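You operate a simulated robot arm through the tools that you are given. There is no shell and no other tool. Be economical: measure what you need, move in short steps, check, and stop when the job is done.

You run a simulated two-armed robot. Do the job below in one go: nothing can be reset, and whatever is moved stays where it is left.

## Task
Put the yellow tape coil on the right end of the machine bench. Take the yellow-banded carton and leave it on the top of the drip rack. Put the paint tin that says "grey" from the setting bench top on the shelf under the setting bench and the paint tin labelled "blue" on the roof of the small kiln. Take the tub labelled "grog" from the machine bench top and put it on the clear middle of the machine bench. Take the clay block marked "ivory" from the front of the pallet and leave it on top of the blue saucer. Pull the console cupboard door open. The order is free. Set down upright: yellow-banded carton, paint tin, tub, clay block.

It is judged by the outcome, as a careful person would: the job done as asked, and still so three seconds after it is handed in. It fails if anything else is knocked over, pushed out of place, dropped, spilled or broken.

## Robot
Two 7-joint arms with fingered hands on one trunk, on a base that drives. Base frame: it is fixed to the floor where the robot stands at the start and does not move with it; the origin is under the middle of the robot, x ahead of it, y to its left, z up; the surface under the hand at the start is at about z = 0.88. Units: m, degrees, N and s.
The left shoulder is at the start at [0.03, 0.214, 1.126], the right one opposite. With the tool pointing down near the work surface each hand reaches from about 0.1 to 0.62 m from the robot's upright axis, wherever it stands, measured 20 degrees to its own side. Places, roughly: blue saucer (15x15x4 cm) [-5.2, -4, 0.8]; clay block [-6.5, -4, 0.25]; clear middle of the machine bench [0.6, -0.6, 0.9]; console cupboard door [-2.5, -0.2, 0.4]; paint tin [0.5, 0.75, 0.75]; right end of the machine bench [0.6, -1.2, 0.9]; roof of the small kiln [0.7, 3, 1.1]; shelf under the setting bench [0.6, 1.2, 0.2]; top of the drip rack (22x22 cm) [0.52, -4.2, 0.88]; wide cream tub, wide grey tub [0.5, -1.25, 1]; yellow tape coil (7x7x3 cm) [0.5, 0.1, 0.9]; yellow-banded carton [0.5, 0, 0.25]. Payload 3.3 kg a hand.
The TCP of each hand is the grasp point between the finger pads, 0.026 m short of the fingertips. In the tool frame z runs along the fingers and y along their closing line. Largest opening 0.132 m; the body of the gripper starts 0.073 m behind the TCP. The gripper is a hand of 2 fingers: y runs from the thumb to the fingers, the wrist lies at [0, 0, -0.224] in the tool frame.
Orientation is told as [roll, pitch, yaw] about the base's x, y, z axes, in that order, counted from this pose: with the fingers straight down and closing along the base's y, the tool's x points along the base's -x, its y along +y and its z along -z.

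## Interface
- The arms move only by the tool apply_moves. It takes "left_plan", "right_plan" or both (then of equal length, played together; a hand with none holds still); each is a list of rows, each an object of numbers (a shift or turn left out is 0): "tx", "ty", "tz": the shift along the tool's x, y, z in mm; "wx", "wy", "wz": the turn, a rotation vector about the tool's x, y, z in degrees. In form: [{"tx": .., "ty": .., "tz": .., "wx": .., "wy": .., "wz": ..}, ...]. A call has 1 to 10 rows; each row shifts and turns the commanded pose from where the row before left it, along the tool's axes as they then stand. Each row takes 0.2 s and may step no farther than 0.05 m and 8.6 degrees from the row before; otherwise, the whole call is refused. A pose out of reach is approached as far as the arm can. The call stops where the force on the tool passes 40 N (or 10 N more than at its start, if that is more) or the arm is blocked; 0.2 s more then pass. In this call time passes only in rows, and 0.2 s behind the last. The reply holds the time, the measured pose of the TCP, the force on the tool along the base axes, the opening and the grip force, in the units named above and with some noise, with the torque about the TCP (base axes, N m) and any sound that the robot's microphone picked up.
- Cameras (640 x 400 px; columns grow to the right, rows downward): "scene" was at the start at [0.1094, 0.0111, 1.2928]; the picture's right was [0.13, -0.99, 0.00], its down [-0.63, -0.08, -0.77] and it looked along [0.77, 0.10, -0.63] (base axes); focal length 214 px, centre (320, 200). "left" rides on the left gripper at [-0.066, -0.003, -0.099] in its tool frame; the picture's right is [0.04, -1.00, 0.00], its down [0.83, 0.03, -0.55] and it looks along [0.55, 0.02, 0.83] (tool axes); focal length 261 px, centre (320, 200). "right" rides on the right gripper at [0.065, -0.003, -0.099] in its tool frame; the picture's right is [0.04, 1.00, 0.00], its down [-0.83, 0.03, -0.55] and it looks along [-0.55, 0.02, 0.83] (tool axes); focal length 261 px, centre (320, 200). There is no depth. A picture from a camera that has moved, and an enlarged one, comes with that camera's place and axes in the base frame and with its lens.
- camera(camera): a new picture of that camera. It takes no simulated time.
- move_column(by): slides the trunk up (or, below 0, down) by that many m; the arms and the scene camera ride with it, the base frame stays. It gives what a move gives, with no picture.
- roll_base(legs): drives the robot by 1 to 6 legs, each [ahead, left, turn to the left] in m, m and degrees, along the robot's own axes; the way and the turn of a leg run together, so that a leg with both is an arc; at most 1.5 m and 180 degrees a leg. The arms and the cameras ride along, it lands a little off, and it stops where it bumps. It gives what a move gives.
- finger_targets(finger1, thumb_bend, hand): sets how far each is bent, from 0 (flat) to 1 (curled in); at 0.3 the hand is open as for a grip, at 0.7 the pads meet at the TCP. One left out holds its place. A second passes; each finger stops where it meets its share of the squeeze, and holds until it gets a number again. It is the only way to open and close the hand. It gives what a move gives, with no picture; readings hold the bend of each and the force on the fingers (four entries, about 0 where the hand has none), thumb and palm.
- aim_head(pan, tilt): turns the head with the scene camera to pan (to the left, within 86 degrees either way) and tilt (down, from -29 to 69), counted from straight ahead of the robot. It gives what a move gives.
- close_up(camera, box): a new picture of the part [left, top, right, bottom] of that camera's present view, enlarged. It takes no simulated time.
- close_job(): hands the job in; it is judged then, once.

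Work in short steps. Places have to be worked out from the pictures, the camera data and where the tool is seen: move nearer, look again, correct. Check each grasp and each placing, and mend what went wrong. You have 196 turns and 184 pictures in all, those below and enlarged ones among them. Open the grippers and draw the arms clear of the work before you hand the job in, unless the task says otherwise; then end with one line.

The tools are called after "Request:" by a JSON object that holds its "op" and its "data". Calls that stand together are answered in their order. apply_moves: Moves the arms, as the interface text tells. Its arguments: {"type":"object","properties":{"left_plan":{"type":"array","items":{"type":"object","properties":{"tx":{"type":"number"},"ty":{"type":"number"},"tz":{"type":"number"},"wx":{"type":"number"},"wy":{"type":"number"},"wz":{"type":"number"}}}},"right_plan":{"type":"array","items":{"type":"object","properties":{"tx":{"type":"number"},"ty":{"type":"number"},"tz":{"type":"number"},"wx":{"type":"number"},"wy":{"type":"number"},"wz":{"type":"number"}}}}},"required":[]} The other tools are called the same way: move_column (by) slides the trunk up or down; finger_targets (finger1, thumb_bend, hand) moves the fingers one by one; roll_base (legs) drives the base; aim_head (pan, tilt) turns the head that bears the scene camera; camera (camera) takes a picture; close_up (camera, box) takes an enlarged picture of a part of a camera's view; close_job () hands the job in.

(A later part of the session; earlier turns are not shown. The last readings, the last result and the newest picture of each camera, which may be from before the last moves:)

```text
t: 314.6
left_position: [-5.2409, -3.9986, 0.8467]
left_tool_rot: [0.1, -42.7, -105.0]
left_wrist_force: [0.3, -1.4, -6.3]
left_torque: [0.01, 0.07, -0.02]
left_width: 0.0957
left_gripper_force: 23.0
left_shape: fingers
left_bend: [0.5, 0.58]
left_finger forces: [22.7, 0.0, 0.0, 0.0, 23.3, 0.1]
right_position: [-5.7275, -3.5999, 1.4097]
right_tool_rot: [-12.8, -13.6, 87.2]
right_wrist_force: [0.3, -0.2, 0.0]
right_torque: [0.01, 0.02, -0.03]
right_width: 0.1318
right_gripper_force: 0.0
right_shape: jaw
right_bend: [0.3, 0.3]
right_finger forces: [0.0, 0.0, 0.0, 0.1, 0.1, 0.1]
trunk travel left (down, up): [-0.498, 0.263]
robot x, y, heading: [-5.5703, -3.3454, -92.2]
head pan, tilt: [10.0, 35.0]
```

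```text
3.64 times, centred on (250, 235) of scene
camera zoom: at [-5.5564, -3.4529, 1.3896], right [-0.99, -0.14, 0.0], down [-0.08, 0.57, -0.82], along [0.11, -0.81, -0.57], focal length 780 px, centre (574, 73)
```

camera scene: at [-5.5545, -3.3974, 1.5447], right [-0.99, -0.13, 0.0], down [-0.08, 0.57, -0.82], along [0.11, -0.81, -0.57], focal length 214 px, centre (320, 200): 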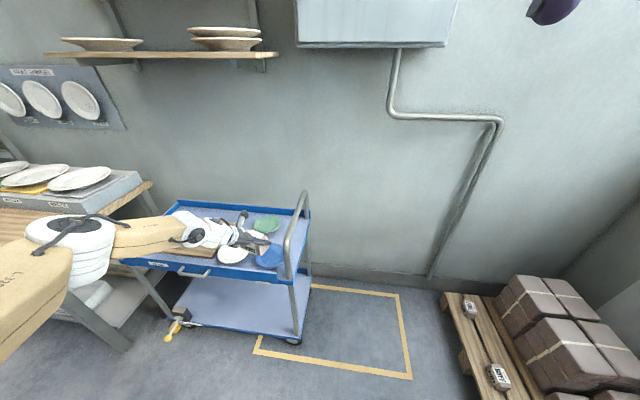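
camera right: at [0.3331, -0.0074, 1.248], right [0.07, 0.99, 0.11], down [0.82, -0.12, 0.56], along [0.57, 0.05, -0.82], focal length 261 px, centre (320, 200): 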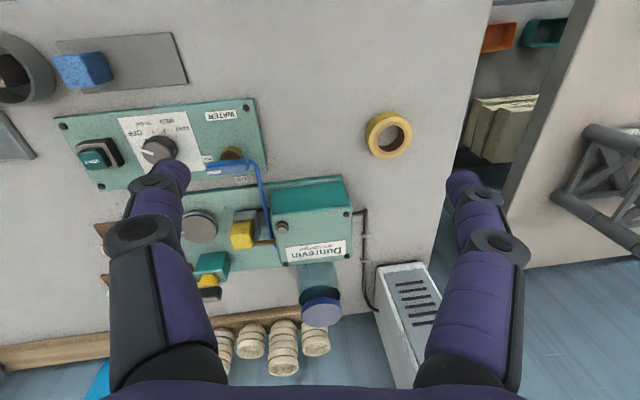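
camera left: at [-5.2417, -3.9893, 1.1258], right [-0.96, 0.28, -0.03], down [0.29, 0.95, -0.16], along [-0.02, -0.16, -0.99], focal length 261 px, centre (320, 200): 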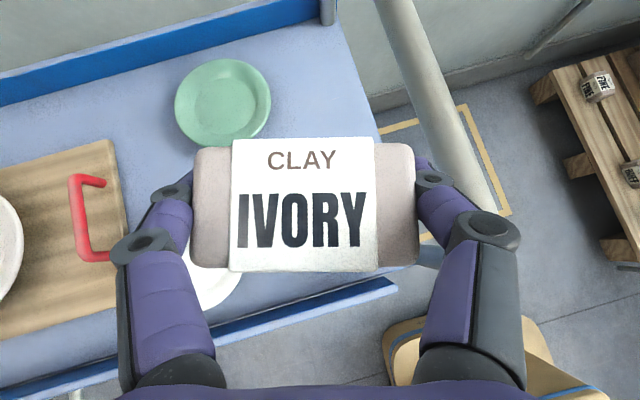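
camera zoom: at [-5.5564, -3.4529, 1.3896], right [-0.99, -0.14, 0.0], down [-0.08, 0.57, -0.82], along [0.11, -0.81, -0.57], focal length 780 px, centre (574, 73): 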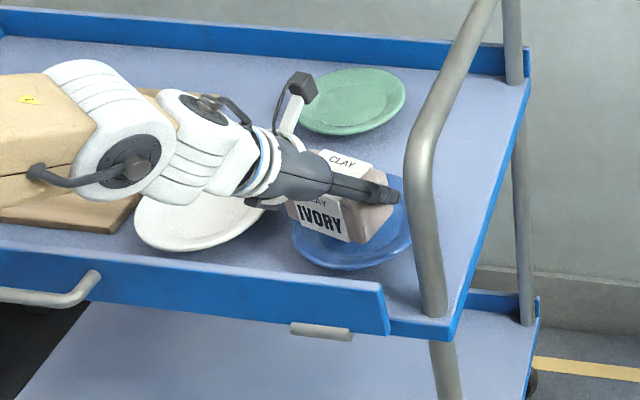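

Still above. Continue gently.

Request:
{"op": "apply_moves", "data": {"left_plan": [{"tx": 2.7, "tz": 2.9}, {"tx": 2.7, "tz": 2.9}]}}

Request:
{"op": "apply_moves", "data": {"left_plan": [{"tx": 2, "tz": 2.2}, {"tx": 2, "tz": 2.2}]}}

```text
t: 315.2
left_position: [-5.24, -3.9975, 0.8402]
left_tool_rot: [0.2, -42.7, -104.9]
left_wrist_force: [0.5, 1.0, -6.0]
left_torque: [0.01, 0.04, -0.01]
left_width: 0.0955
left_gripper_force: 23.4
left_shape: fingers
left_bend: [0.5, 0.58]
left_finger forces: [22.7, 0.0, 0.0, 0.0, 23.3, 0.1]
right_position: [-5.7275, -3.5995, 1.4096]
right_tool_rot: [-12.7, -13.6, 87.2]
right_wrist_force: [-0.1, 0.6, -0.1]
right_torque: [-0.01, 0.0, -0.03]
right_width: 0.1321
right_gripper_force: 0.1
right_shape: jaw
right_bend: [0.3, 0.3]
right_finger forces: [0.1, 0.1, 0.0, 0.0, 0.0, 0.0]
trunk travel left (down, up): [-0.498, 0.263]
robot x, y, heading: [-5.5687, -3.3498, -92.1]
head pan, tilt: [10.0, 35.0]
```

```text
t: 315.9
left_position: [-5.2413, -3.999, 0.834]
left_tool_rot: [0.1, -42.6, -104.8]
left_wrist_force: [-0.3, 0.0, -5.6]
left_torque: [-0.01, 0.04, 0.0]
left_width: 0.096
left_gripper_force: 22.5
left_shape: fingers
left_bend: [0.5, 0.58]
left_finger forces: [22.6, 0.1, 0.0, 0.0, 23.3, 0.0]
right_position: [-5.727, -3.5994, 1.4095]
right_tool_rot: [-12.9, -13.6, 87.2]
right_wrist_force: [-0.5, 0.9, 0.3]
right_torque: [-0.01, 0.0, -0.01]
right_width: 0.132
right_gripper_force: 0.1
right_shape: jaw
right_bend: [0.3, 0.3]
right_finger forces: [0.0, 0.1, 0.1, 0.0, 0.0, 0.0]
trunk travel left (down, up): [-0.498, 0.263]
robot x, y, heading: [-5.5656, -3.3451, -92.3]
head pan, tilt: [10.0, 35.0]
```

Request:
{"op": "apply_moves", "data": {"left_plan": [{"tx": 2, "tz": 2.2}, {"tx": 2, "tz": 2.2}]}}

Request:
{"op": "close_up", "data": {"camera": "scene", "box": [215, 200, 315, 270]}}

```text
t: 316.4
left_position: [-5.2409, -3.9993, 0.8274]
left_tool_rot: [0.2, -42.6, -105.0]
left_wrist_force: [-0.7, 0.3, -5.9]
left_torque: [0.06, 0.02, -0.02]
left_width: 0.0956
left_gripper_force: 22.4
left_shape: fingers
left_bend: [0.5, 0.58]
left_finger forces: [22.7, 0.0, 0.0, 0.0, 23.2, 0.0]
right_position: [-5.7281, -3.6, 1.4096]
right_tool_rot: [-12.8, -13.6, 87.2]
right_wrist_force: [0.1, 0.3, -0.5]
right_torque: [0.01, 0.04, -0.02]
right_width: 0.132
right_gripper_force: 0.1
right_shape: jaw
right_bend: [0.3, 0.3]
right_finger forces: [0.0, 0.0, 0.0, 0.1, 0.1, 0.0]
trunk travel left (down, up): [-0.498, 0.263]
robot x, y, heading: [-5.5666, -3.3456, -92.1]
head pan, tilt: [10.0, 35.0]
```

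```text
5.71 times, centred on (265, 235) of scene
camera zoom: at [-5.5565, -3.453, 1.3896], right [-0.99, -0.14, 0.0], down [-0.08, 0.57, -0.82], along [0.11, -0.81, -0.57], focal length 1226 px, centre (634, 0)
```

zoom: 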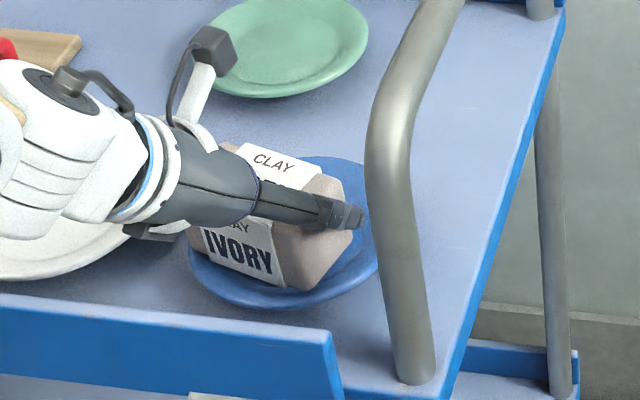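

Slightly left of centre; shift 8 mm right and continue down.

Request:
{"op": "apply_moves", "data": {"left_plan": [{"ty": -8}, {"tx": 2, "tz": 2.2}, {"tx": 2, "tz": 2.2}]}}

Request:
{"op": "apply_moves", "data": {"left_plan": [{"tx": 1.5, "tz": 1.6}, {"tx": 1.5, "tz": 1.6}]}}

```text
t: 317.2
left_position: [-5.2497, -3.9949, 0.8223]
left_tool_rot: [0.2, -42.8, -104.9]
left_wrist_force: [-0.3, 1.8, 2.6]
left_torque: [0.2, 0.03, 0.01]
left_width: 0.0957
left_gripper_force: 24.0
left_shape: fingers
left_bend: [0.5, 0.58]
left_finger forces: [23.8, 0.0, 0.1, 0.0, 24.0, 0.0]
right_position: [-5.7279, -3.5997, 1.4102]
right_tool_rot: [-12.7, -13.6, 87.2]
right_wrist_force: [-0.8, 0.4, 0.0]
right_torque: [0.0, -0.01, 0.01]
right_width: 0.1319
right_gripper_force: 0.1
right_shape: jaw
right_bend: [0.3, 0.3]
right_finger forces: [0.0, 0.0, 0.0, 0.0, 0.0, 0.0]
trunk travel left (down, up): [-0.498, 0.263]
robot x, y, heading: [-5.567, -3.3448, -92.1]
head pan, tilt: [10.0, 35.0]
```

```text
t: 317.9
left_position: [-5.2508, -3.9977, 0.8228]
left_tool_rot: [0.3, -43.1, -105.0]
left_wrist_force: [0.0, 0.4, 17.7]
left_torque: [0.27, -0.14, -0.05]
left_width: 0.096
left_gripper_force: 25.1
left_shape: fingers
left_bend: [0.5, 0.58]
left_finger forces: [26.5, 0.0, 0.1, 0.0, 23.5, 0.1]
right_position: [-5.7279, -3.5964, 1.4105]
right_tool_rot: [-12.9, -13.5, 87.3]
right_wrist_force: [-0.5, -0.5, 0.0]
right_torque: [0.05, 0.0, -0.01]
right_width: 0.1319
right_gripper_force: 0.1
right_shape: jaw
right_bend: [0.3, 0.3]
right_finger forces: [0.1, 0.1, 0.0, 0.0, 0.0, 0.0]
trunk travel left (down, up): [-0.498, 0.263]
robot x, y, heading: [-5.5666, -3.3457, -92.3]
head pan, tilt: [10.0, 35.0]
```

Resting on the saucer. Ease pressure, then open just enough to release.

Request:
{"op": "apply_moves", "data": {"left_plan": [{"tx": -1.2, "tz": -1.3}]}}

Request:
{"op": "finger_targets", "data": {"hand": "left", "finger1": 0.37, "thumb_bend": 0.37}}

Request:
{"op": "camera", "data": {"camera": "left"}}

Request:
{"op": "close_up", "data": {"camera": "scene", "box": [215, 200, 315, 270]}}

```text
t: 318.2
left_position: [-5.2499, -3.9962, 0.8225]
left_tool_rot: [0.3, -42.9, -104.9]
left_wrist_force: [-0.2, -0.9, 16.5]
left_torque: [0.14, -0.09, -0.03]
left_width: 0.0959
left_gripper_force: 24.6
left_shape: fingers
left_bend: [0.5, 0.58]
left_finger forces: [25.6, 0.1, 0.1, 0.1, 23.4, 0.1]
right_position: [-5.7289, -3.5978, 1.4095]
right_tool_rot: [-12.9, -13.5, 87.3]
right_wrist_force: [0.0, 0.4, 0.0]
right_torque: [0.03, -0.02, -0.03]
right_width: 0.1319
right_gripper_force: 0.1
right_shape: jaw
right_bend: [0.3, 0.3]
right_finger forces: [0.0, 0.0, 0.0, 0.0, 0.0, 0.0]
trunk travel left (down, up): [-0.498, 0.263]
robot x, y, heading: [-5.569, -3.3485, -92.2]
head pan, tilt: [10.0, 35.0]
```

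```text
t: 319.2
left_position: [-5.2484, -3.9962, 0.8202]
left_tool_rot: [0.2, -42.7, -105.0]
left_wrist_force: [1.0, 0.3, -0.4]
left_torque: [0.01, 0.02, 0.04]
left_width: 0.1121
left_gripper_force: 0.5
left_shape: fingers
left_bend: [0.36, 0.37]
left_finger forces: [1.3, 0.0, 0.1, 0.1, 0.0, 0.0]
right_position: [-5.7279, -3.5982, 1.4096]
right_tool_rot: [-12.8, -13.7, 87.2]
right_wrist_force: [0.1, -0.7, 0.0]
right_torque: [-0.02, 0.0, -0.01]
right_width: 0.1318
right_gripper_force: 0.0
right_shape: jaw
right_bend: [0.3, 0.3]
right_finger forces: [0.1, 0.0, 0.0, 0.0, 0.1, 0.1]
trunk travel left (down, up): [-0.498, 0.263]
robot x, y, heading: [-5.5662, -3.3495, -92.1]
head pan, tilt: [10.0, 35.0]
```

```text
93 pictures are left
camera left: at [-5.247, -3.9771, 0.9383], right [-0.96, 0.28, -0.03], down [0.29, 0.95, -0.16], along [-0.02, -0.16, -0.99], focal length 261 px, centre (320, 200)
```

left: 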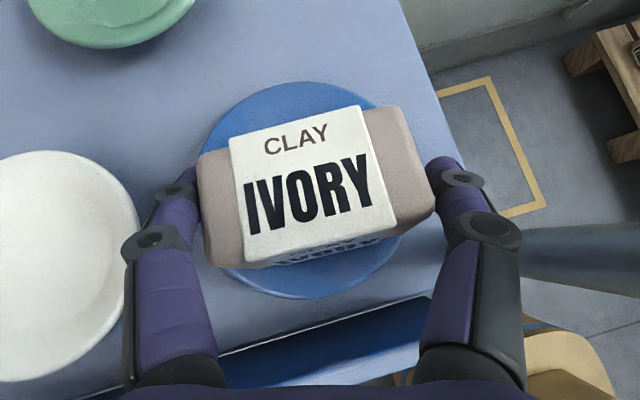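

```text
5.71 times, centred on (265, 235) of scene
camera zoom: at [-5.5567, -3.4522, 1.3897], right [-0.99, -0.14, 0.0], down [-0.08, 0.57, -0.82], along [0.11, -0.81, -0.57], focal length 1226 px, centre (634, 0)
```

zoom: 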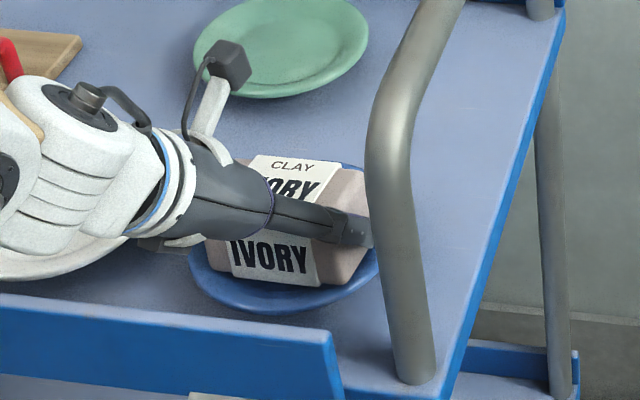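

The block sits on the saucer, a little turned. Open slightly more and withdraw straight up.

Request:
{"op": "finger_targets", "data": {"hand": "left", "finger1": 0.33, "thumb_bend": 0.33}}

Request:
{"op": "apply_moves", "data": {"left_plan": [{"tx": -7, "tz": -7.5}, {"tx": -14, "tz": -15}, {"tx": -27, "tz": -29}, {"tx": -27, "tz": -29}, {"tx": -27, "tz": -29}]}}

Request:
{"op": "camera", "data": {"camera": "left"}}

Request:
{"op": "close_up", "data": {"camera": "scene", "box": [215, 200, 315, 270]}}

```text
t: 320.2
left_position: [-5.2498, -3.9951, 0.8211]
left_tool_rot: [0.1, -42.7, -105.1]
left_wrist_force: [-0.3, 1.1, -0.7]
left_torque: [0.04, -0.02, -0.01]
left_width: 0.1236
left_gripper_force: 0.1
left_shape: fingers
left_bend: [0.33, 0.33]
left_finger forces: [0.1, 0.0, 0.0, 0.1, 0.0, 0.0]
right_position: [-5.7273, -3.6003, 1.4103]
right_tool_rot: [-12.8, -13.6, 87.2]
right_wrist_force: [0.3, -0.7, -0.2]
right_torque: [-0.03, 0.01, -0.02]
right_width: 0.1319
right_gripper_force: 0.0
right_shape: jaw
right_bend: [0.3, 0.3]
right_finger forces: [0.1, 0.0, 0.1, 0.0, 0.0, 0.1]
trunk travel left (down, up): [-0.498, 0.263]
robot x, y, heading: [-5.568, -3.345, -92.0]
head pan, tilt: [10.0, 35.0]
```

```text
t: 321.4
left_position: [-5.2495, -3.9952, 0.9703]
left_tool_rot: [0.2, -42.7, -105.0]
left_wrist_force: [0.2, -0.3, 0.8]
left_torque: [-0.01, -0.04, -0.04]
left_width: 0.1233
left_gripper_force: 0.1
left_shape: fingers
left_bend: [0.33, 0.33]
left_finger forces: [0.1, 0.0, 0.0, 0.0, 0.0, 0.0]
right_position: [-5.7281, -3.5983, 1.4088]
right_tool_rot: [-12.8, -13.7, 87.2]
right_wrist_force: [-0.2, 0.5, 0.3]
right_torque: [-0.04, 0.0, 0.01]
right_width: 0.132
right_gripper_force: 0.0
right_shape: jaw
right_bend: [0.3, 0.3]
right_finger forces: [0.0, 0.0, 0.1, 0.0, 0.0, 0.0]
trunk travel left (down, up): [-0.498, 0.263]
robot x, y, heading: [-5.5684, -3.3476, -92.5]
head pan, tilt: [10.0, 35.0]
```

```text
91 pictures are left
camera left: at [-5.2484, -3.9766, 1.0895], right [-0.96, 0.28, -0.03], down [0.29, 0.95, -0.16], along [-0.02, -0.16, -0.99], focal length 261 px, centre (320, 200)
```

left: 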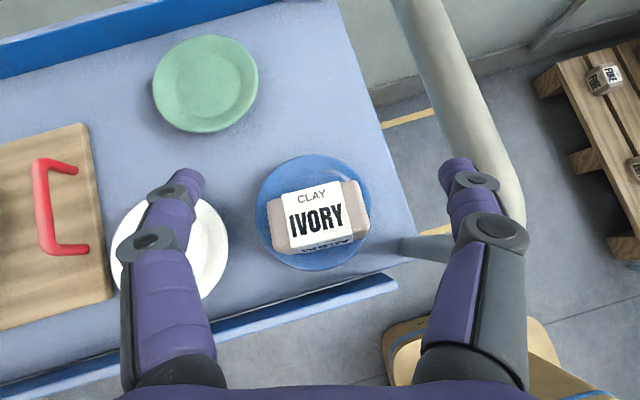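

```text
5.71 times, centred on (265, 235) of scene
camera zoom: at [-5.5571, -3.4518, 1.3897], right [-0.99, -0.14, 0.0], down [-0.08, 0.57, -0.82], along [0.11, -0.81, -0.57], focal length 1226 px, centre (634, 0)
```

zoom: 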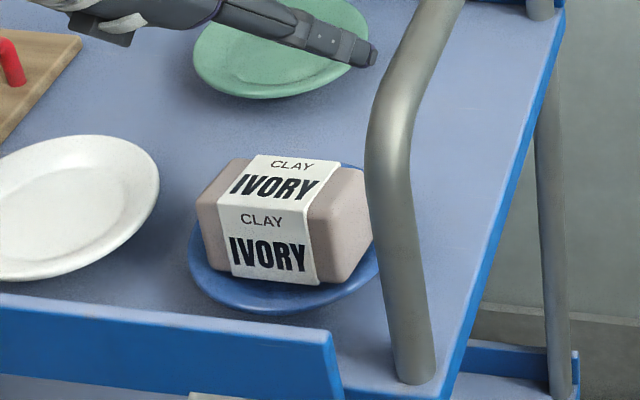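

Block is on the blue saucer. Raise, back off, and head back toward the console near [−2.5, −0.2].

Request:
{"op": "move_column", "data": {"by": 0.15}}

Request:
{"op": "roll_base", "data": {"legs": [[-0.45, 0, 0], [0, 0, 92], [1.5, 0, 0], [1.5, 0, 0], [1.4, 0, 0]]}}

Request:
{"op": "aim_head", "data": {"pan": 70, "tilt": 15}}

Request:
{"op": "camera", "data": {"camera": "scene"}}

```text
t: 323.2
left_position: [-5.2504, -3.997, 1.1196]
left_tool_rot: [0.3, -42.7, -105.1]
left_wrist_force: [-0.8, -0.7, -0.2]
left_torque: [0.02, 0.0, -0.02]
left_width: 0.1232
left_gripper_force: 0.1
left_shape: fingers
left_bend: [0.33, 0.33]
left_finger forces: [0.1, 0.0, 0.0, 0.0, 0.0, 0.1]
right_position: [-5.7275, -3.5998, 1.56]
right_tool_rot: [-12.8, -13.7, 87.1]
right_wrist_force: [-0.2, 0.6, 0.6]
right_torque: [0.0, 0.01, 0.0]
right_width: 0.1322
right_gripper_force: 0.0
right_shape: jaw
right_bend: [0.3, 0.3]
right_finger forces: [0.0, 0.0, 0.1, 0.1, 0.1, 0.2]
trunk travel left (down, up): [-0.648, 0.113]
robot x, y, heading: [-5.5646, -3.3466, -92.1]
head pan, tilt: [10.0, 35.0]
```

```text
t: 350.5
left_position: [-0.4904, -2.6226, 1.1191]
left_tool_rot: [0.2, -42.7, -12.2]
left_wrist_force: [-0.3, 0.8, 0.4]
left_torque: [-0.03, 0.0, -0.04]
left_width: 0.1231
left_gripper_force: 0.0
left_shape: fingers
left_bend: [0.33, 0.33]
left_finger forces: [0.0, 0.0, 0.1, 0.1, 0.0, 0.0]
right_position: [-0.8626, -3.118, 1.5591]
right_tool_rot: [-12.8, -13.7, -180.0]
right_wrist_force: [-0.9, -0.2, -0.3]
right_torque: [0.02, -0.02, -0.02]
right_width: 0.1319
right_gripper_force: 0.0
right_shape: jaw
right_bend: [0.3, 0.3]
right_finger forces: [0.0, 0.1, 0.1, 0.0, 0.0, 0.0]
trunk travel left (down, up): [-0.648, 0.113]
robot x, y, heading: [-1.1223, -2.9697, 0.7]
head pan, tilt: [10.0, 35.0]
```

```text
t: 351.8
left_position: [-0.49, -2.6206, 1.1193]
left_tool_rot: [0.1, -42.6, -12.1]
left_wrist_force: [0.1, -0.2, -0.2]
left_torque: [0.0, -0.01, -0.01]
left_width: 0.1231
left_gripper_force: 0.0
left_shape: fingers
left_bend: [0.33, 0.33]
left_finger forces: [0.0, 0.1, 0.0, 0.0, 0.0, 0.0]
right_position: [-0.8627, -3.1183, 1.5596]
right_tool_rot: [-12.8, -13.6, -179.9]
right_wrist_force: [0.2, -0.5, 0.0]
right_torque: [0.0, 0.03, 0.0]
right_width: 0.1316
right_gripper_force: 0.2
right_shape: jaw
right_bend: [0.3, 0.3]
right_finger forces: [0.1, 0.1, 0.0, 0.1, 0.0, 0.0]
trunk travel left (down, up): [-0.648, 0.113]
robot x, y, heading: [-1.1214, -2.9681, 0.6]
head pan, tilt: [70.0, 15.0]
```

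```text
89 pictures are left
camera scene: at [-1.0808, -2.8823, 1.5718], right [0.94, -0.33, 0.0], down [-0.09, -0.24, -0.97], along [0.32, 0.91, -0.26], focal length 214 px, centre (320, 200)
```

scene: 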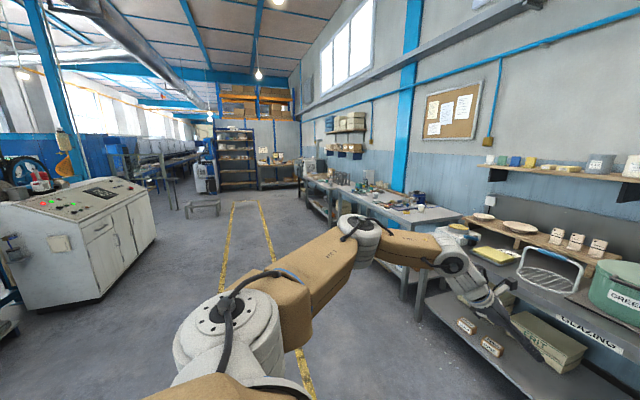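

The console with cupboard doors is at left. Zoom in.

Request:
{"op": "close_up", "data": {"camera": "scene", "box": [0, 150, 170, 320]}}

```text
2.35 times, centred on (85, 235) of scene
camera zoom: at [-1.0808, -2.8823, 1.5718], right [0.94, -0.33, 0.0], down [-0.09, -0.24, -0.97], along [0.32, 0.91, -0.26], focal length 505 px, centre (873, 118)
```

zoom: 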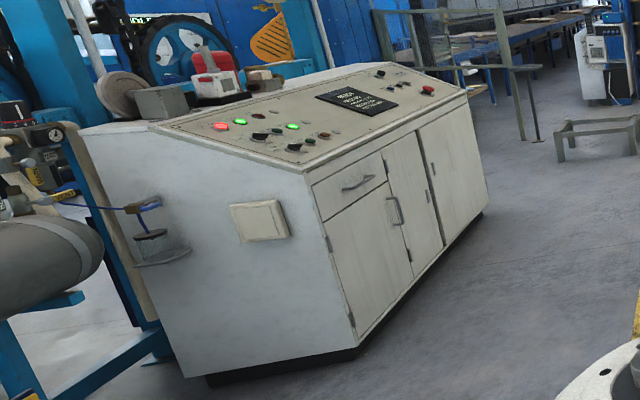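

Drive up to face the console front and look closely.

Request:
{"op": "roll_base", "data": {"legs": [[0, 1.3, 0], [0, 1.2, 0], [0, 0, 180]]}}

Request:
{"op": "aim_head", "data": {"pan": 0, "tilt": 30}}

Request:
{"op": "camera", "data": {"camera": "scene"}}

```text
t: 371.1
left_position: [-1.774, -0.8415, 1.1195]
left_tool_rot: [0.3, -42.7, 164.9]
left_wrist_force: [0.4, 0.3, 0.2]
left_torque: [-0.01, -0.05, 0.01]
left_width: 0.1232
left_gripper_force: 0.0
left_shape: fingers
left_bend: [0.33, 0.33]
left_finger forces: [0.1, 0.0, 0.1, 0.0, 0.0, 0.0]
right_position: [-1.3757, -0.3648, 1.5599]
right_tool_rot: [-12.8, -13.5, -3.0]
right_wrist_force: [0.3, -0.4, 0.3]
right_torque: [0.01, 0.02, 0.0]
right_width: 0.1317
right_gripper_force: 0.1
right_shape: jaw
right_bend: [0.3, 0.3]
right_finger forces: [0.0, 0.0, 0.0, 0.0, 0.0, 0.0]
trunk travel left (down, up): [-0.648, 0.113]
robot x, y, heading: [-1.1229, -0.5273, 177.5]
head pan, tilt: [70.0, 15.0]
```

```text
t: 372.5
left_position: [-1.7746, -0.8394, 1.1197]
left_tool_rot: [0.2, -42.7, 164.9]
left_wrist_force: [0.3, -0.2, 0.7]
left_torque: [-0.01, 0.03, 0.0]
left_width: 0.123
left_gripper_force: 0.0
left_shape: fingers
left_bend: [0.33, 0.33]
left_finger forces: [0.0, 0.0, 0.0, 0.0, 0.0, 0.0]
right_position: [-1.375, -0.3636, 1.5604]
right_tool_rot: [-12.8, -13.6, -3.1]
right_wrist_force: [-0.3, -0.3, -0.7]
right_torque: [0.0, 0.02, -0.01]
right_width: 0.1317
right_gripper_force: 0.1
right_shape: jaw
right_bend: [0.3, 0.3]
right_finger forces: [0.0, 0.0, 0.0, 0.1, 0.0, 0.1]
trunk travel left (down, up): [-0.648, 0.113]
robot x, y, heading: [-1.1239, -0.5275, 177.9]
head pan, tilt: [0.0, 30.0]
```

```text
87 pictures are left
camera scene: at [-1.2268, -0.5216, 1.5476], right [0.04, 1.0, 0.0], down [0.5, -0.02, -0.87], along [-0.87, 0.04, -0.5], focal length 214 px, centre (320, 200)
```

scene: 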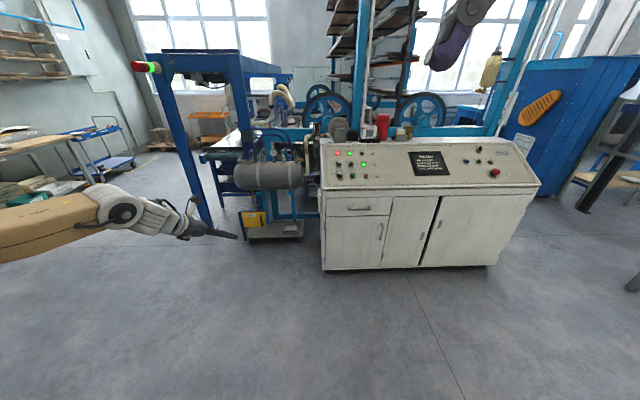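

Request:
{"op": "close_up", "data": {"camera": "scene", "box": [310, 180, 510, 280]}}

```text
3.20 times, centred on (410, 230) of scene
camera zoom: at [-1.2268, -0.5216, 1.5476], right [0.04, 1.0, 0.0], down [0.5, -0.02, -0.87], along [-0.87, 0.04, -0.5], focal length 686 px, centre (32, 104)
```

zoom: 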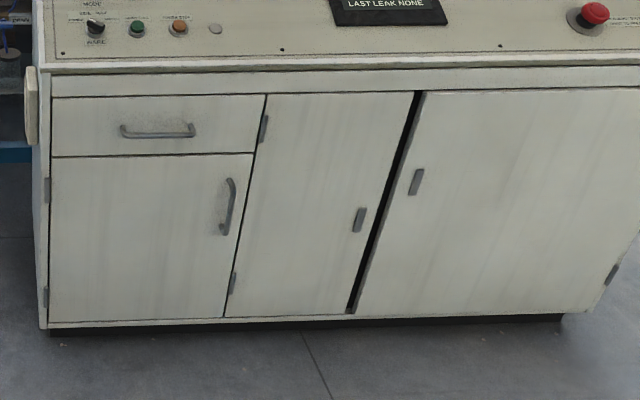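

The door with the bow handle (left, hinges on its left at y≈−0.40) matches the target. Handle at about [−2.525, 0.01, 0.51]. Lower the trunk and tilt the hand horizontal, facing −x.

Request:
{"op": "move_column", "data": {"by": -0.4}}

Request:
{"op": "move_column", "data": {"by": -0.1}}

Request:
{"op": "apply_moves", "data": {"left_plan": [{"wy": -8}, {"wy": -8}, {"wy": -8}, {"wy": -8}, {"wy": -8}, {"tx": 35}, {"tx": 35}, {"tx": 30}]}}

Request:
{"op": "camera", "data": {"camera": "scene"}}

```text
t: 376.4
left_position: [-1.7732, -0.8409, 0.719]
left_tool_rot: [0.2, -42.7, 164.8]
left_wrist_force: [-0.3, 1.3, 0.5]
left_torque: [0.02, 0.0, -0.02]
left_width: 0.1231
left_gripper_force: 0.0
left_shape: fingers
left_bend: [0.33, 0.33]
left_finger forces: [0.0, 0.0, 0.0, 0.1, 0.0, 0.0]
right_position: [-1.3858, -0.3639, 1.1526]
right_tool_rot: [-12.9, -15.2, -3.1]
right_wrist_force: [0.0, 0.2, -0.2]
right_torque: [-0.05, 0.02, -0.01]
right_width: 0.1319
right_gripper_force: 0.0
right_shape: jaw
right_bend: [0.3, 0.3]
right_finger forces: [0.1, 0.0, 0.0, 0.0, 0.1, 0.0]
trunk travel left (down, up): [-0.248, 0.513]
robot x, y, heading: [-1.1255, -0.5296, 177.7]
head pan, tilt: [0.0, 30.0]
```

```text
t: 377.7
left_position: [-1.7739, -0.8416, 0.6206]
left_tool_rot: [0.4, -42.7, 164.8]
left_wrist_force: [-0.3, 0.4, 0.8]
left_torque: [0.01, -0.02, 0.0]
left_width: 0.1235
left_gripper_force: 0.1
left_shape: fingers
left_bend: [0.33, 0.33]
left_finger forces: [0.0, 0.0, 0.0, 0.0, 0.0, 0.0]
right_position: [-1.4117, -0.3641, 1.0356]
right_tool_rot: [-13.1, -19.0, -3.0]
right_wrist_force: [0.6, -0.4, 0.0]
right_torque: [0.02, -0.02, 0.01]
right_width: 0.132
right_gripper_force: 0.0
right_shape: jaw
right_bend: [0.3, 0.3]
right_finger forces: [0.0, 0.0, 0.1, 0.1, 0.0, 0.0]
trunk travel left (down, up): [-0.148, 0.613]
robot x, y, heading: [-1.125, -0.526, 177.7]
head pan, tilt: [0.0, 30.0]
```

```text
t: 379.5
left_position: [-1.7805, -0.8452, 0.517]
left_tool_rot: [1.0, -82.7, 164.0]
left_wrist_force: [-0.4, -0.4, -0.6]
left_torque: [0.02, 0.02, 0.0]
left_width: 0.1231
left_gripper_force: 0.1
left_shape: fingers
left_bend: [0.33, 0.33]
left_finger forces: [0.0, 0.1, 0.0, 0.0, 0.1, 0.0]
left hand out of reach, approached as far as the arm can: row 5
right_position: [-1.4117, -0.3649, 1.0347]
right_tool_rot: [-13.2, -19.0, -2.9]
right_wrist_force: [0.5, -0.1, 0.4]
right_torque: [0.0, 0.02, 0.01]
right_width: 0.1319
right_gripper_force: 0.1
right_shape: jaw
right_bend: [0.3, 0.3]
right_finger forces: [0.0, 0.1, 0.1, 0.0, 0.1, 0.0]
trunk travel left (down, up): [-0.148, 0.613]
robot x, y, heading: [-1.1246, -0.5268, 177.7]
head pan, tilt: [0.0, 30.0]
```

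```text
85 pictures are left
camera scene: at [-1.3019, -0.5184, 1.0421], right [0.04, 1.0, 0.0], down [0.5, -0.02, -0.87], along [-0.87, 0.04, -0.5], focal length 214 px, centre (320, 200)
```

scene: 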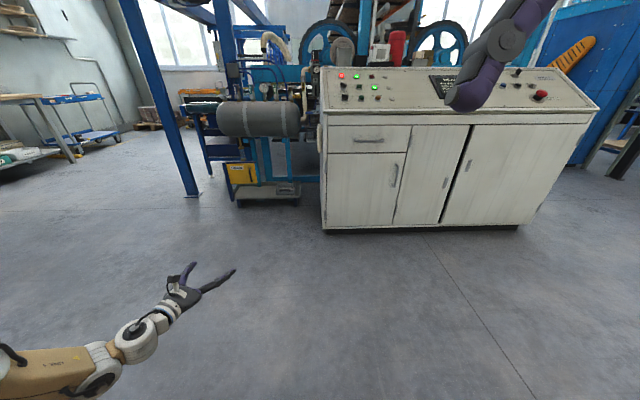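

Square the hand (+15° yaw) and zoom on the handle for a second ray.

Request:
{"op": "apply_moves", "data": {"left_plan": [{"wx": -7.5, "wz": -1}, {"wx": -7.5, "wz": -1}]}}

Request:
{"op": "close_up", "data": {"camera": "scene", "box": [310, 110, 470, 240]}}

```text
t: 380.1
left_position: [-1.7791, -0.8464, 0.5174]
left_tool_rot: [0.6, -82.7, 179.6]
left_wrist_force: [0.4, 0.0, 0.6]
left_torque: [0.04, 0.01, -0.04]
left_width: 0.1236
left_gripper_force: 0.0
left_shape: fingers
left_bend: [0.33, 0.33]
left_finger forces: [0.0, 0.0, 0.0, 0.1, 0.0, 0.0]
right_position: [-1.4132, -0.3632, 1.0355]
right_tool_rot: [-13.2, -19.1, -3.0]
right_wrist_force: [1.0, -0.2, 0.6]
right_torque: [0.02, 0.01, 0.0]
right_width: 0.1318
right_gripper_force: 0.1
right_shape: jaw
right_bend: [0.3, 0.3]
right_finger forces: [0.0, 0.1, 0.1, 0.0, 0.0, 0.1]
trunk travel left (down, up): [-0.148, 0.613]
robot x, y, heading: [-1.1235, -0.524, 177.6]
head pan, tilt: [0.0, 30.0]
```

```text
3.08 times, centred on (390, 175) of scene
camera zoom: at [-1.3019, -0.5184, 1.0421], right [0.04, 1.0, 0.0], down [0.5, -0.02, -0.87], along [-0.87, 0.04, -0.5], focal length 660 px, centre (105, 277)
```

zoom: 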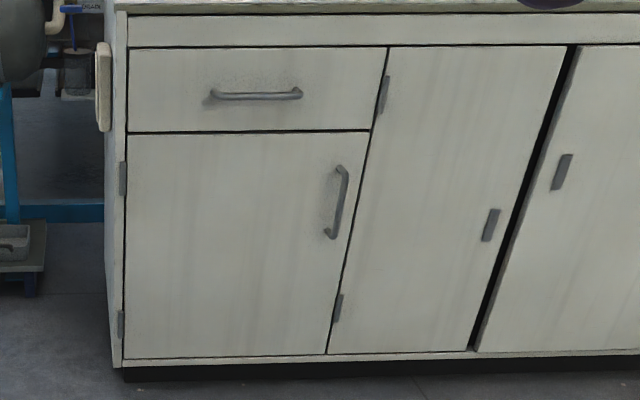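

Handle bar centre triangulated at [−2.505, 0.003, 0.518]. Drive so the hand is ~8 cm short of it.

Request:
{"op": "roll_base", "data": {"legs": [[0.0, -0.83, 0], [0.62, 0, 0]]}}

Request:
{"op": "camera", "data": {"camera": "left"}}

Request:
{"op": "aim_head", "data": {"pan": 25, "tilt": 35}}

Request:
{"op": "camera", "data": {"camera": "scene"}}

```text
t: 387.7
left_position: [-2.373, -0.0023, 0.5171]
left_tool_rot: [0.5, -82.7, -178.6]
left_wrist_force: [-0.2, -0.5, -0.9]
left_torque: [-0.01, 0.0, 0.0]
left_width: 0.1237
left_gripper_force: 0.0
left_shape: fingers
left_bend: [0.33, 0.33]
left_finger forces: [0.0, 0.1, 0.0, 0.0, 0.0, 0.0]
right_position: [-2.0189, 0.4919, 1.0344]
right_tool_rot: [-13.2, -19.0, -1.3]
right_wrist_force: [-0.1, 0.6, 0.1]
right_torque: [-0.04, 0.01, 0.0]
right_width: 0.1322
right_gripper_force: 0.0
right_shape: jaw
right_bend: [0.3, 0.3]
right_finger forces: [0.0, 0.0, 0.1, 0.1, 0.1, 0.0]
trunk travel left (down, up): [-0.148, 0.613]
robot x, y, heading: [-1.7277, 0.3367, 179.6]
head pan, tilt: [0.0, 30.0]
```

```text
83 pictures are left
camera left: at [-2.2831, 0.0035, 0.5961], right [-0.03, 1.0, -0.04], down [0.65, -0.01, -0.76], along [-0.76, -0.05, -0.65], focal length 261 px, centre (320, 200)
```

left: 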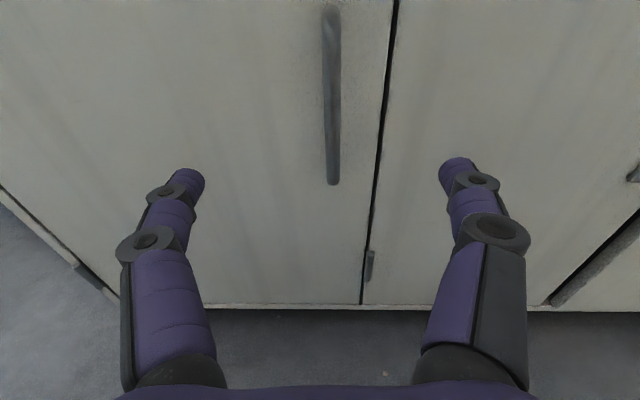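

```text
t: 388.6
left_position: [-2.3727, -0.0024, 0.5167]
left_tool_rot: [0.5, -82.7, -178.6]
left_wrist_force: [-0.3, 0.6, -0.1]
left_torque: [0.01, 0.0, 0.02]
left_width: 0.1237
left_gripper_force: 0.1
left_shape: fingers
left_bend: [0.33, 0.33]
left_finger forces: [0.1, 0.1, 0.1, 0.1, 0.0, 0.1]
right_position: [-2.0189, 0.4923, 1.0356]
right_tool_rot: [-13.1, -19.0, -1.3]
right_wrist_force: [0.0, 0.6, 0.2]
right_torque: [-0.02, 0.01, 0.02]
right_width: 0.1319
right_gripper_force: 0.1
right_shape: jaw
right_bend: [0.3, 0.3]
right_finger forces: [0.0, 0.0, 0.1, 0.1, 0.0, 0.1]
trunk travel left (down, up): [-0.148, 0.613]
robot x, y, heading: [-1.7266, 0.3416, 179.5]
head pan, tilt: [25.0, 35.0]
```

```text
82 pictures are left
camera scene: at [-1.8945, 0.303, 1.0344], right [-0.41, 0.91, 0.0], down [0.52, 0.24, -0.82], along [-0.75, -0.34, -0.57], focal length 214 px, centre (320, 200)
```

scene: 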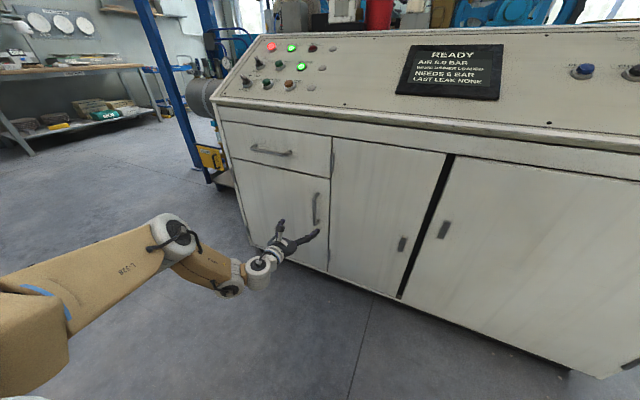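

Hand aligned with the bar. Partly close the fingers, then drive forward 11.5 cm to straddle the handle.

Request:
{"op": "finger_targets", "data": {"hand": "left", "finger1": 0.45, "thumb_bend": 0.45}}

Request:
{"op": "apply_moves", "data": {"left_plan": [{"ty": -5}]}}

Request:
{"op": "roll_base", "data": {"legs": [[0.115, 0, 0]]}}

Request:
{"op": "camera", "data": {"camera": "left"}}

```text
t: 389.6
left_position: [-2.3723, -0.0021, 0.5186]
left_tool_rot: [0.5, -82.7, -178.6]
left_wrist_force: [-0.7, -0.6, -0.4]
left_torque: [-0.05, 0.0, -0.03]
left_width: 0.0844
left_gripper_force: 0.1
left_shape: fingers
left_bend: [0.45, 0.45]
left_finger forces: [0.1, 0.1, 0.0, 0.1, 0.0, 0.0]
right_position: [-2.0205, 0.4925, 1.0342]
right_tool_rot: [-13.1, -19.0, -1.2]
right_wrist_force: [0.2, 0.0, 0.0]
right_torque: [0.01, 0.0, 0.0]
right_width: 0.1322
right_gripper_force: 0.0
right_shape: jaw
right_bend: [0.3, 0.3]
right_finger forces: [0.1, 0.0, 0.1, 0.0, 0.1, 0.0]
trunk travel left (down, up): [-0.148, 0.613]
robot x, y, heading: [-1.7296, 0.3369, 179.2]
head pan, tilt: [25.0, 35.0]
```

```text
t: 390.0
left_position: [-2.3736, 0.0027, 0.5178]
left_tool_rot: [0.6, -82.7, -178.8]
left_wrist_force: [-0.6, 0.1, 0.6]
left_torque: [0.0, 0.01, 0.0]
left_width: 0.084
left_gripper_force: 0.1
left_shape: fingers
left_bend: [0.45, 0.45]
left_finger forces: [0.0, 0.0, 0.0, 0.0, 0.0, 0.0]
right_position: [-2.0195, 0.4913, 1.0348]
right_tool_rot: [-13.1, -19.0, -1.3]
right_wrist_force: [0.1, -0.4, 0.1]
right_torque: [0.0, -0.02, -0.04]
right_width: 0.1321
right_gripper_force: 0.1
right_shape: jaw
right_bend: [0.3, 0.3]
right_finger forces: [0.1, 0.0, 0.0, 0.0, 0.0, 0.1]
trunk travel left (down, up): [-0.148, 0.613]
robot x, y, heading: [-1.727, 0.3363, 179.4]
head pan, tilt: [25.0, 35.0]
```

```text
t: 391.2
left_position: [-2.4894, 0.0063, 0.517]
left_tool_rot: [0.5, -82.8, -178.7]
left_wrist_force: [0.2, 0.4, -0.7]
left_torque: [0.02, -0.04, 0.01]
left_width: 0.084
left_gripper_force: 0.0
left_shape: fingers
left_bend: [0.45, 0.45]
left_finger forces: [0.1, 0.0, 0.0, 0.0, 0.1, 0.0]
right_position: [-2.1353, 0.4942, 1.0362]
right_tool_rot: [-13.1, -18.9, -1.4]
right_wrist_force: [0.2, -0.5, 0.7]
right_torque: [0.01, -0.01, 0.01]
right_width: 0.1319
right_gripper_force: 0.1
right_shape: jaw
right_bend: [0.3, 0.3]
right_finger forces: [0.1, 0.0, 0.0, 0.1, 0.0, 0.1]
trunk travel left (down, up): [-0.148, 0.613]
robot x, y, heading: [-1.8453, 0.3375, 179.1]
head pan, tilt: [25.0, 35.0]
```

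```text
81 pictures are left
camera left: at [-2.3993, 0.0117, 0.5959], right [-0.03, 1.0, -0.04], down [0.65, -0.02, -0.76], along [-0.76, -0.05, -0.65], focal length 261 px, centre (320, 200)
```

left: 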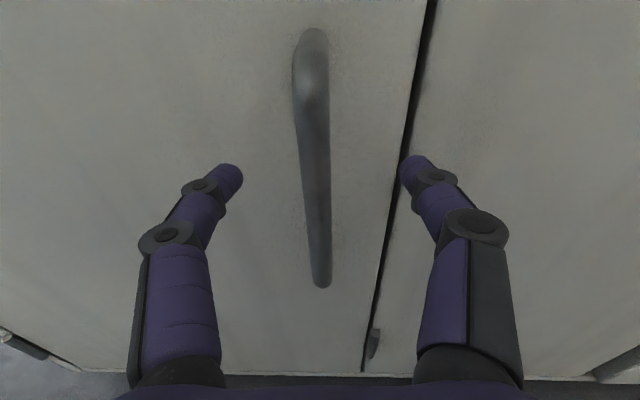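

The bar is between the fingers. Close on it.

Request:
{"op": "finger_targets", "data": {"hand": "left", "finger1": 0.72, "thumb_bend": 0.72}}

Request:
{"op": "camera", "data": {"camera": "left"}}

```text
t: 392.2
left_position: [-2.4898, 0.0071, 0.5177]
left_tool_rot: [0.5, -82.6, -178.7]
left_wrist_force: [0.6, -0.2, 0.1]
left_torque: [0.02, -0.03, 0.0]
left_width: 0.0052
left_gripper_force: 3.0
left_shape: fingers
left_bend: [0.7, 0.71]
left_finger forces: [3.4, 0.0, 0.0, 0.0, 3.0, 0.1]
right_position: [-2.1343, 0.4943, 1.0347]
right_tool_rot: [-13.1, -19.0, -1.4]
right_wrist_force: [-0.4, -0.3, 0.0]
right_torque: [-0.02, -0.01, 0.01]
right_width: 0.1317
right_gripper_force: 0.1
right_shape: jaw
right_bend: [0.3, 0.3]
right_finger forces: [0.0, 0.1, 0.0, 0.1, 0.0, 0.0]
trunk travel left (down, up): [-0.148, 0.613]
robot x, y, heading: [-1.8418, 0.3383, 179.0]
head pan, tilt: [25.0, 35.0]
```

```text
80 pictures are left
camera left: at [-2.3993, 0.0116, 0.5959], right [-0.03, 1.0, -0.04], down [0.65, -0.01, -0.76], along [-0.76, -0.05, -0.65], focal length 261 px, centre (320, 200)
```

left: 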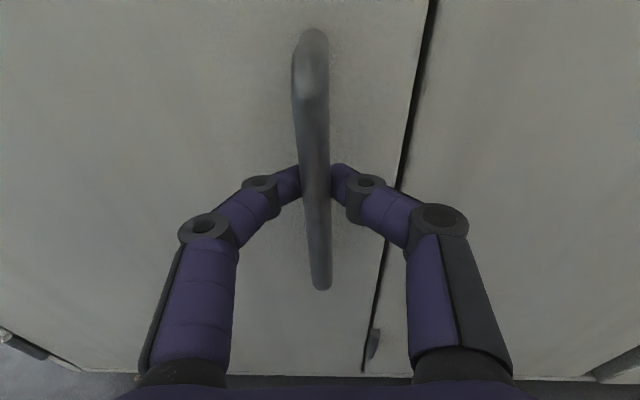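

The fingers hook behind the bar. Pull by driving the base in an arc about the door hinge (hinge ≈[−2.54, −0.42]), starting with 10°.

Request:
{"op": "roll_base", "data": {"legs": [[-0.134, 0.12, -10]]}}

Request:
{"op": "camera", "data": {"camera": "left"}}

Request:
{"op": "camera", "data": {"camera": "scene"}}

```text
t: 393.7
left_position: [-2.4198, -0.0079, 0.5174]
left_tool_rot: [0.5, -82.8, 171.2]
left_wrist_force: [-0.3, -0.4, -0.4]
left_torque: [-0.05, -0.01, 0.01]
left_width: 0.0
left_gripper_force: 0.0
left_shape: fingers
left_bend: [0.71, 0.71]
left_finger forces: [0.0, 0.1, 0.0, 0.1, 0.0, 0.0]
right_position: [-1.9853, 0.4097, 1.0341]
right_tool_rot: [-13.1, -19.0, -11.4]
right_wrist_force: [0.1, -0.5, 0.1]
right_torque: [-0.01, 0.02, -0.01]
right_width: 0.1319
right_gripper_force: 0.0
right_shape: jaw
right_bend: [0.3, 0.3]
right_finger forces: [0.0, 0.1, 0.0, 0.1, 0.0, 0.1]
trunk travel left (down, up): [-0.148, 0.613]
robot x, y, heading: [-1.7237, 0.2077, 168.9]
head pan, tilt: [25.0, 35.0]
```

```text
79 pictures are left
camera left: at [-2.3307, -0.0188, 0.596], right [0.15, 0.99, -0.04], down [0.64, -0.13, -0.76], along [-0.75, 0.09, -0.65], focal length 261 px, centre (320, 200)
```

left: 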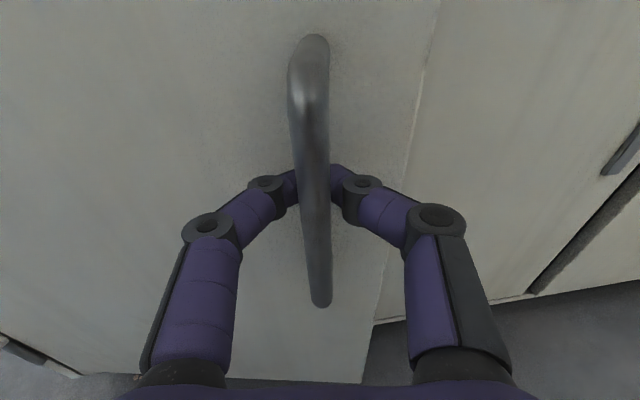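

```text
78 pictures are left
camera scene: at [-1.8963, 0.2015, 1.0344], right [-0.24, 0.97, 0.0], down [0.56, 0.14, -0.82], along [-0.79, -0.2, -0.57], focal length 214 px, centre (320, 200)
```

scene: 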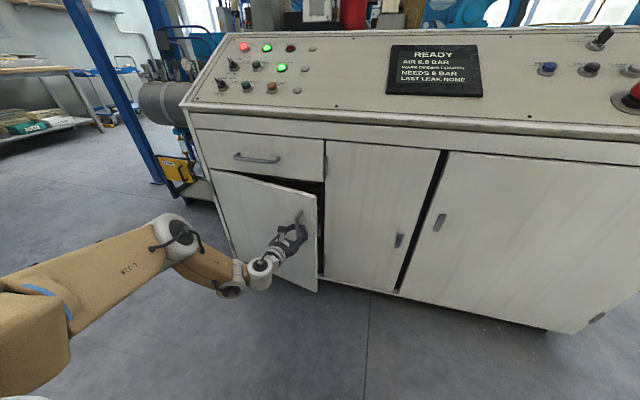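

Door is opening. Continue the arc 20° twice, then check.

Request:
{"op": "roll_base", "data": {"legs": [[-0.27, 0.237, -20], [-0.27, 0.237, -20]]}}

Request:
{"op": "aim_head", "data": {"pan": 25, "tilt": 35}}

Request:
{"op": "camera", "data": {"camera": "scene"}}

```text
t: 398.0
left_position: [-2.1775, -0.1786, 0.5173]
left_tool_rot: [0.5, -82.7, 130.2]
left_wrist_force: [0.7, 0.4, -0.2]
left_torque: [-0.01, 0.01, -0.04]
left_width: 0.0
left_gripper_force: 0.1
left_shape: fingers
left_bend: [0.71, 0.72]
left_finger forces: [0.1, 0.1, 0.1, 0.1, 0.1, 0.1]
right_position: [-1.5746, -0.1485, 1.034]
right_tool_rot: [-13.1, -19.1, -52.5]
right_wrist_force: [-0.5, 0.0, -0.6]
right_torque: [-0.02, 0.02, -0.01]
right_width: 0.1319
right_gripper_force: 0.1
right_shape: jaw
right_bend: [0.3, 0.3]
right_finger forces: [0.1, 0.0, 0.0, 0.0, 0.0, 0.0]
trunk travel left (down, up): [-0.148, 0.613]
robot x, y, heading: [-1.5108, -0.471, 128.1]
head pan, tilt: [25.0, 35.0]
```

```text
t: 398.6
left_position: [-2.1766, -0.1788, 0.5175]
left_tool_rot: [0.4, -82.7, 130.4]
left_wrist_force: [0.1, -0.6, 0.2]
left_torque: [-0.01, 0.01, -0.01]
left_width: 0.0001
left_gripper_force: 0.1
left_shape: fingers
left_bend: [0.71, 0.72]
left_finger forces: [0.1, 0.1, 0.0, 0.1, 0.0, 0.0]
right_position: [-1.5756, -0.1492, 1.035]
right_tool_rot: [-13.0, -18.9, -52.6]
right_wrist_force: [-0.5, -0.8, 0.1]
right_torque: [-0.03, -0.01, 0.01]
right_width: 0.1319
right_gripper_force: 0.1
right_shape: jaw
right_bend: [0.3, 0.3]
right_finger forces: [0.0, 0.0, 0.0, 0.1, 0.0, 0.1]
trunk travel left (down, up): [-0.148, 0.613]
robot x, y, heading: [-1.5143, -0.4718, 128.0]
head pan, tilt: [25.0, 35.0]
```

```text
77 pictures are left
camera scene: at [-1.6445, -0.3643, 1.0343], right [0.45, 0.89, 0.0], down [0.51, -0.26, -0.82], along [-0.73, 0.37, -0.57], focal length 214 px, centre (320, 200)
```

scene: 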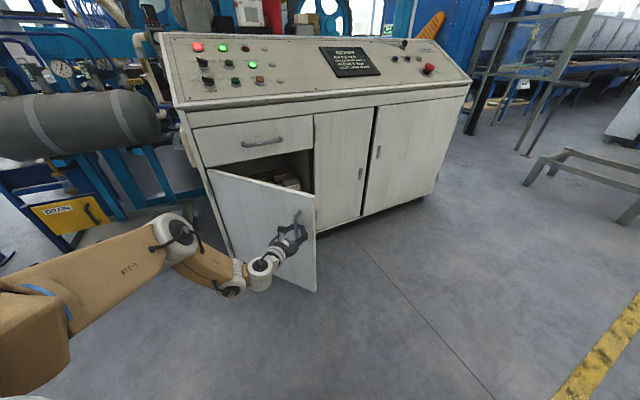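

About 50° open. Continue another 35°.

Request:
{"op": "roll_base", "data": {"legs": [[-0.27, 0.237, -20], [-0.2, 0.178, -15]]}}

Request:
{"op": "camera", "data": {"camera": "scene"}}

Request:
{"op": "camera", "data": {"camera": "left"}}

```text
t: 402.4
left_position: [-2.1027, -0.4244, 0.5178]
left_tool_rot: [0.4, -82.8, 94.0]
left_wrist_force: [-0.4, 0.5, 0.0]
left_torque: [0.0, -0.01, 0.01]
left_width: 0.0
left_gripper_force: 0.0
left_shape: fingers
left_bend: [0.71, 0.71]
left_finger forces: [0.0, 0.0, 0.0, 0.1, 0.0, 0.1]
right_position: [-1.5997, -0.756, 1.0348]
right_tool_rot: [-13.1, -19.1, -88.7]
right_wrist_force: [1.1, -0.5, 0.3]
right_torque: [0.0, -0.02, 0.02]
right_width: 0.132
right_gripper_force: 0.1
right_shape: jaw
right_bend: [0.3, 0.3]
right_finger forces: [0.1, 0.0, 0.0, 0.0, 0.1, 0.0]
trunk travel left (down, up): [-0.148, 0.613]
robot x, y, heading: [-1.7391, -1.0539, 92.0]
head pan, tilt: [25.0, 35.0]
```

```text
76 pictures are left
camera scene: at [-1.7824, -0.8896, 1.0343], right [0.89, 0.45, 0.0], down [0.26, -0.51, -0.82], along [-0.37, 0.73, -0.57], focal length 214 px, centre (320, 200)
```

scene: 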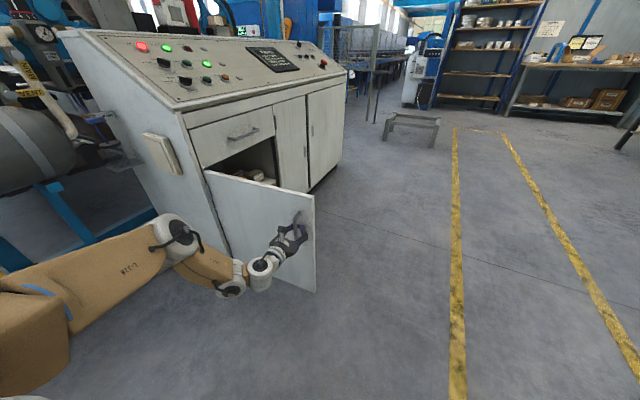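

```text
75 pictures are left
camera left: at [-2.0923, -0.5135, 0.596], right [1.0, 0.07, -0.04], down [0.02, -0.65, -0.76], along [-0.08, 0.75, -0.65], focal length 261 px, centre (320, 200)
```

left: 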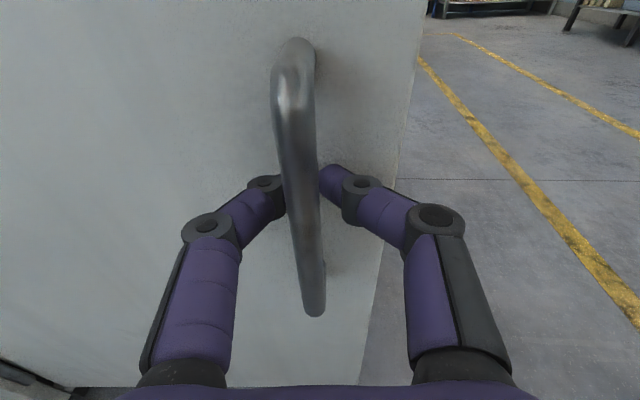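

Door is ~85° open. Release the handle and back away straight.

Request:
{"op": "finger_targets", "data": {"hand": "left", "finger1": 0.42, "thumb_bend": 0.42}}

Request:
{"op": "roll_base", "data": {"legs": [[-0.35, 0, 0], [0, -0.5, 0]]}}

Request:
{"op": "camera", "data": {"camera": "scene"}}

```text
t: 403.4
left_position: [-2.1024, -0.424, 0.517]
left_tool_rot: [0.3, -82.7, 94.2]
left_wrist_force: [-0.8, 0.0, 0.1]
left_torque: [-0.03, 0.01, -0.02]
left_width: 0.0931
left_gripper_force: 0.1
left_shape: fingers
left_bend: [0.42, 0.42]
left_finger forces: [0.1, 0.0, 0.0, 0.0, 0.0, 0.0]
right_position: [-1.6004, -0.7551, 1.0361]
right_tool_rot: [-13.0, -19.0, -88.8]
right_wrist_force: [0.4, -0.4, 0.1]
right_torque: [0.02, 0.0, 0.02]
right_width: 0.1318
right_gripper_force: 0.0
right_shape: jaw
right_bend: [0.3, 0.3]
right_finger forces: [0.0, 0.0, 0.1, 0.0, 0.0, 0.0]
trunk travel left (down, up): [-0.148, 0.613]
robot x, y, heading: [-1.7395, -1.0528, 91.9]
head pan, tilt: [25.0, 35.0]
```

```text
t: 408.3
left_position: [-1.5913, -0.7683, 0.5176]
left_tool_rot: [0.3, -82.7, 94.2]
left_wrist_force: [0.2, -0.3, 0.0]
left_torque: [0.0, -0.04, 0.01]
left_width: 0.0927
left_gripper_force: 0.0
left_shape: fingers
left_bend: [0.42, 0.42]
left_finger forces: [0.1, 0.1, 0.0, 0.0, 0.1, 0.1]
right_position: [-1.0872, -1.0977, 1.0348]
right_tool_rot: [-13.1, -18.9, -88.6]
right_wrist_force: [-0.3, 0.3, -0.4]
right_torque: [0.0, 0.01, 0.0]
right_width: 0.1319
right_gripper_force: 0.1
right_shape: jaw
right_bend: [0.3, 0.3]
right_finger forces: [0.1, 0.0, 0.1, 0.0, 0.0, 0.0]
trunk travel left (down, up): [-0.148, 0.613]
robot x, y, heading: [-1.2274, -1.3974, 92.1]
head pan, tilt: [25.0, 35.0]
```

```text
74 pictures are left
camera scene: at [-1.2708, -1.2319, 1.0343], right [0.89, 0.45, 0.0], down [0.26, -0.51, -0.82], along [-0.37, 0.73, -0.57], focal length 214 px, centre (320, 200)
```

scene: 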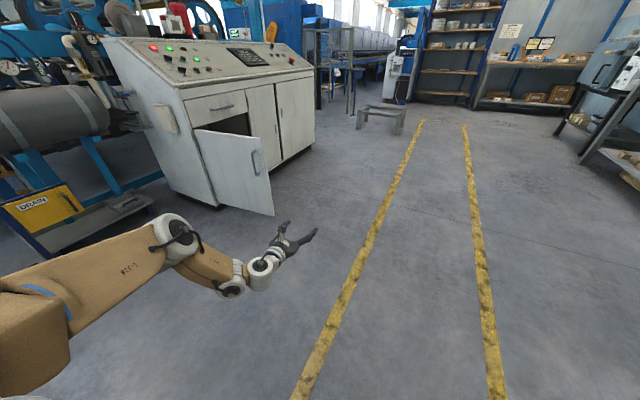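

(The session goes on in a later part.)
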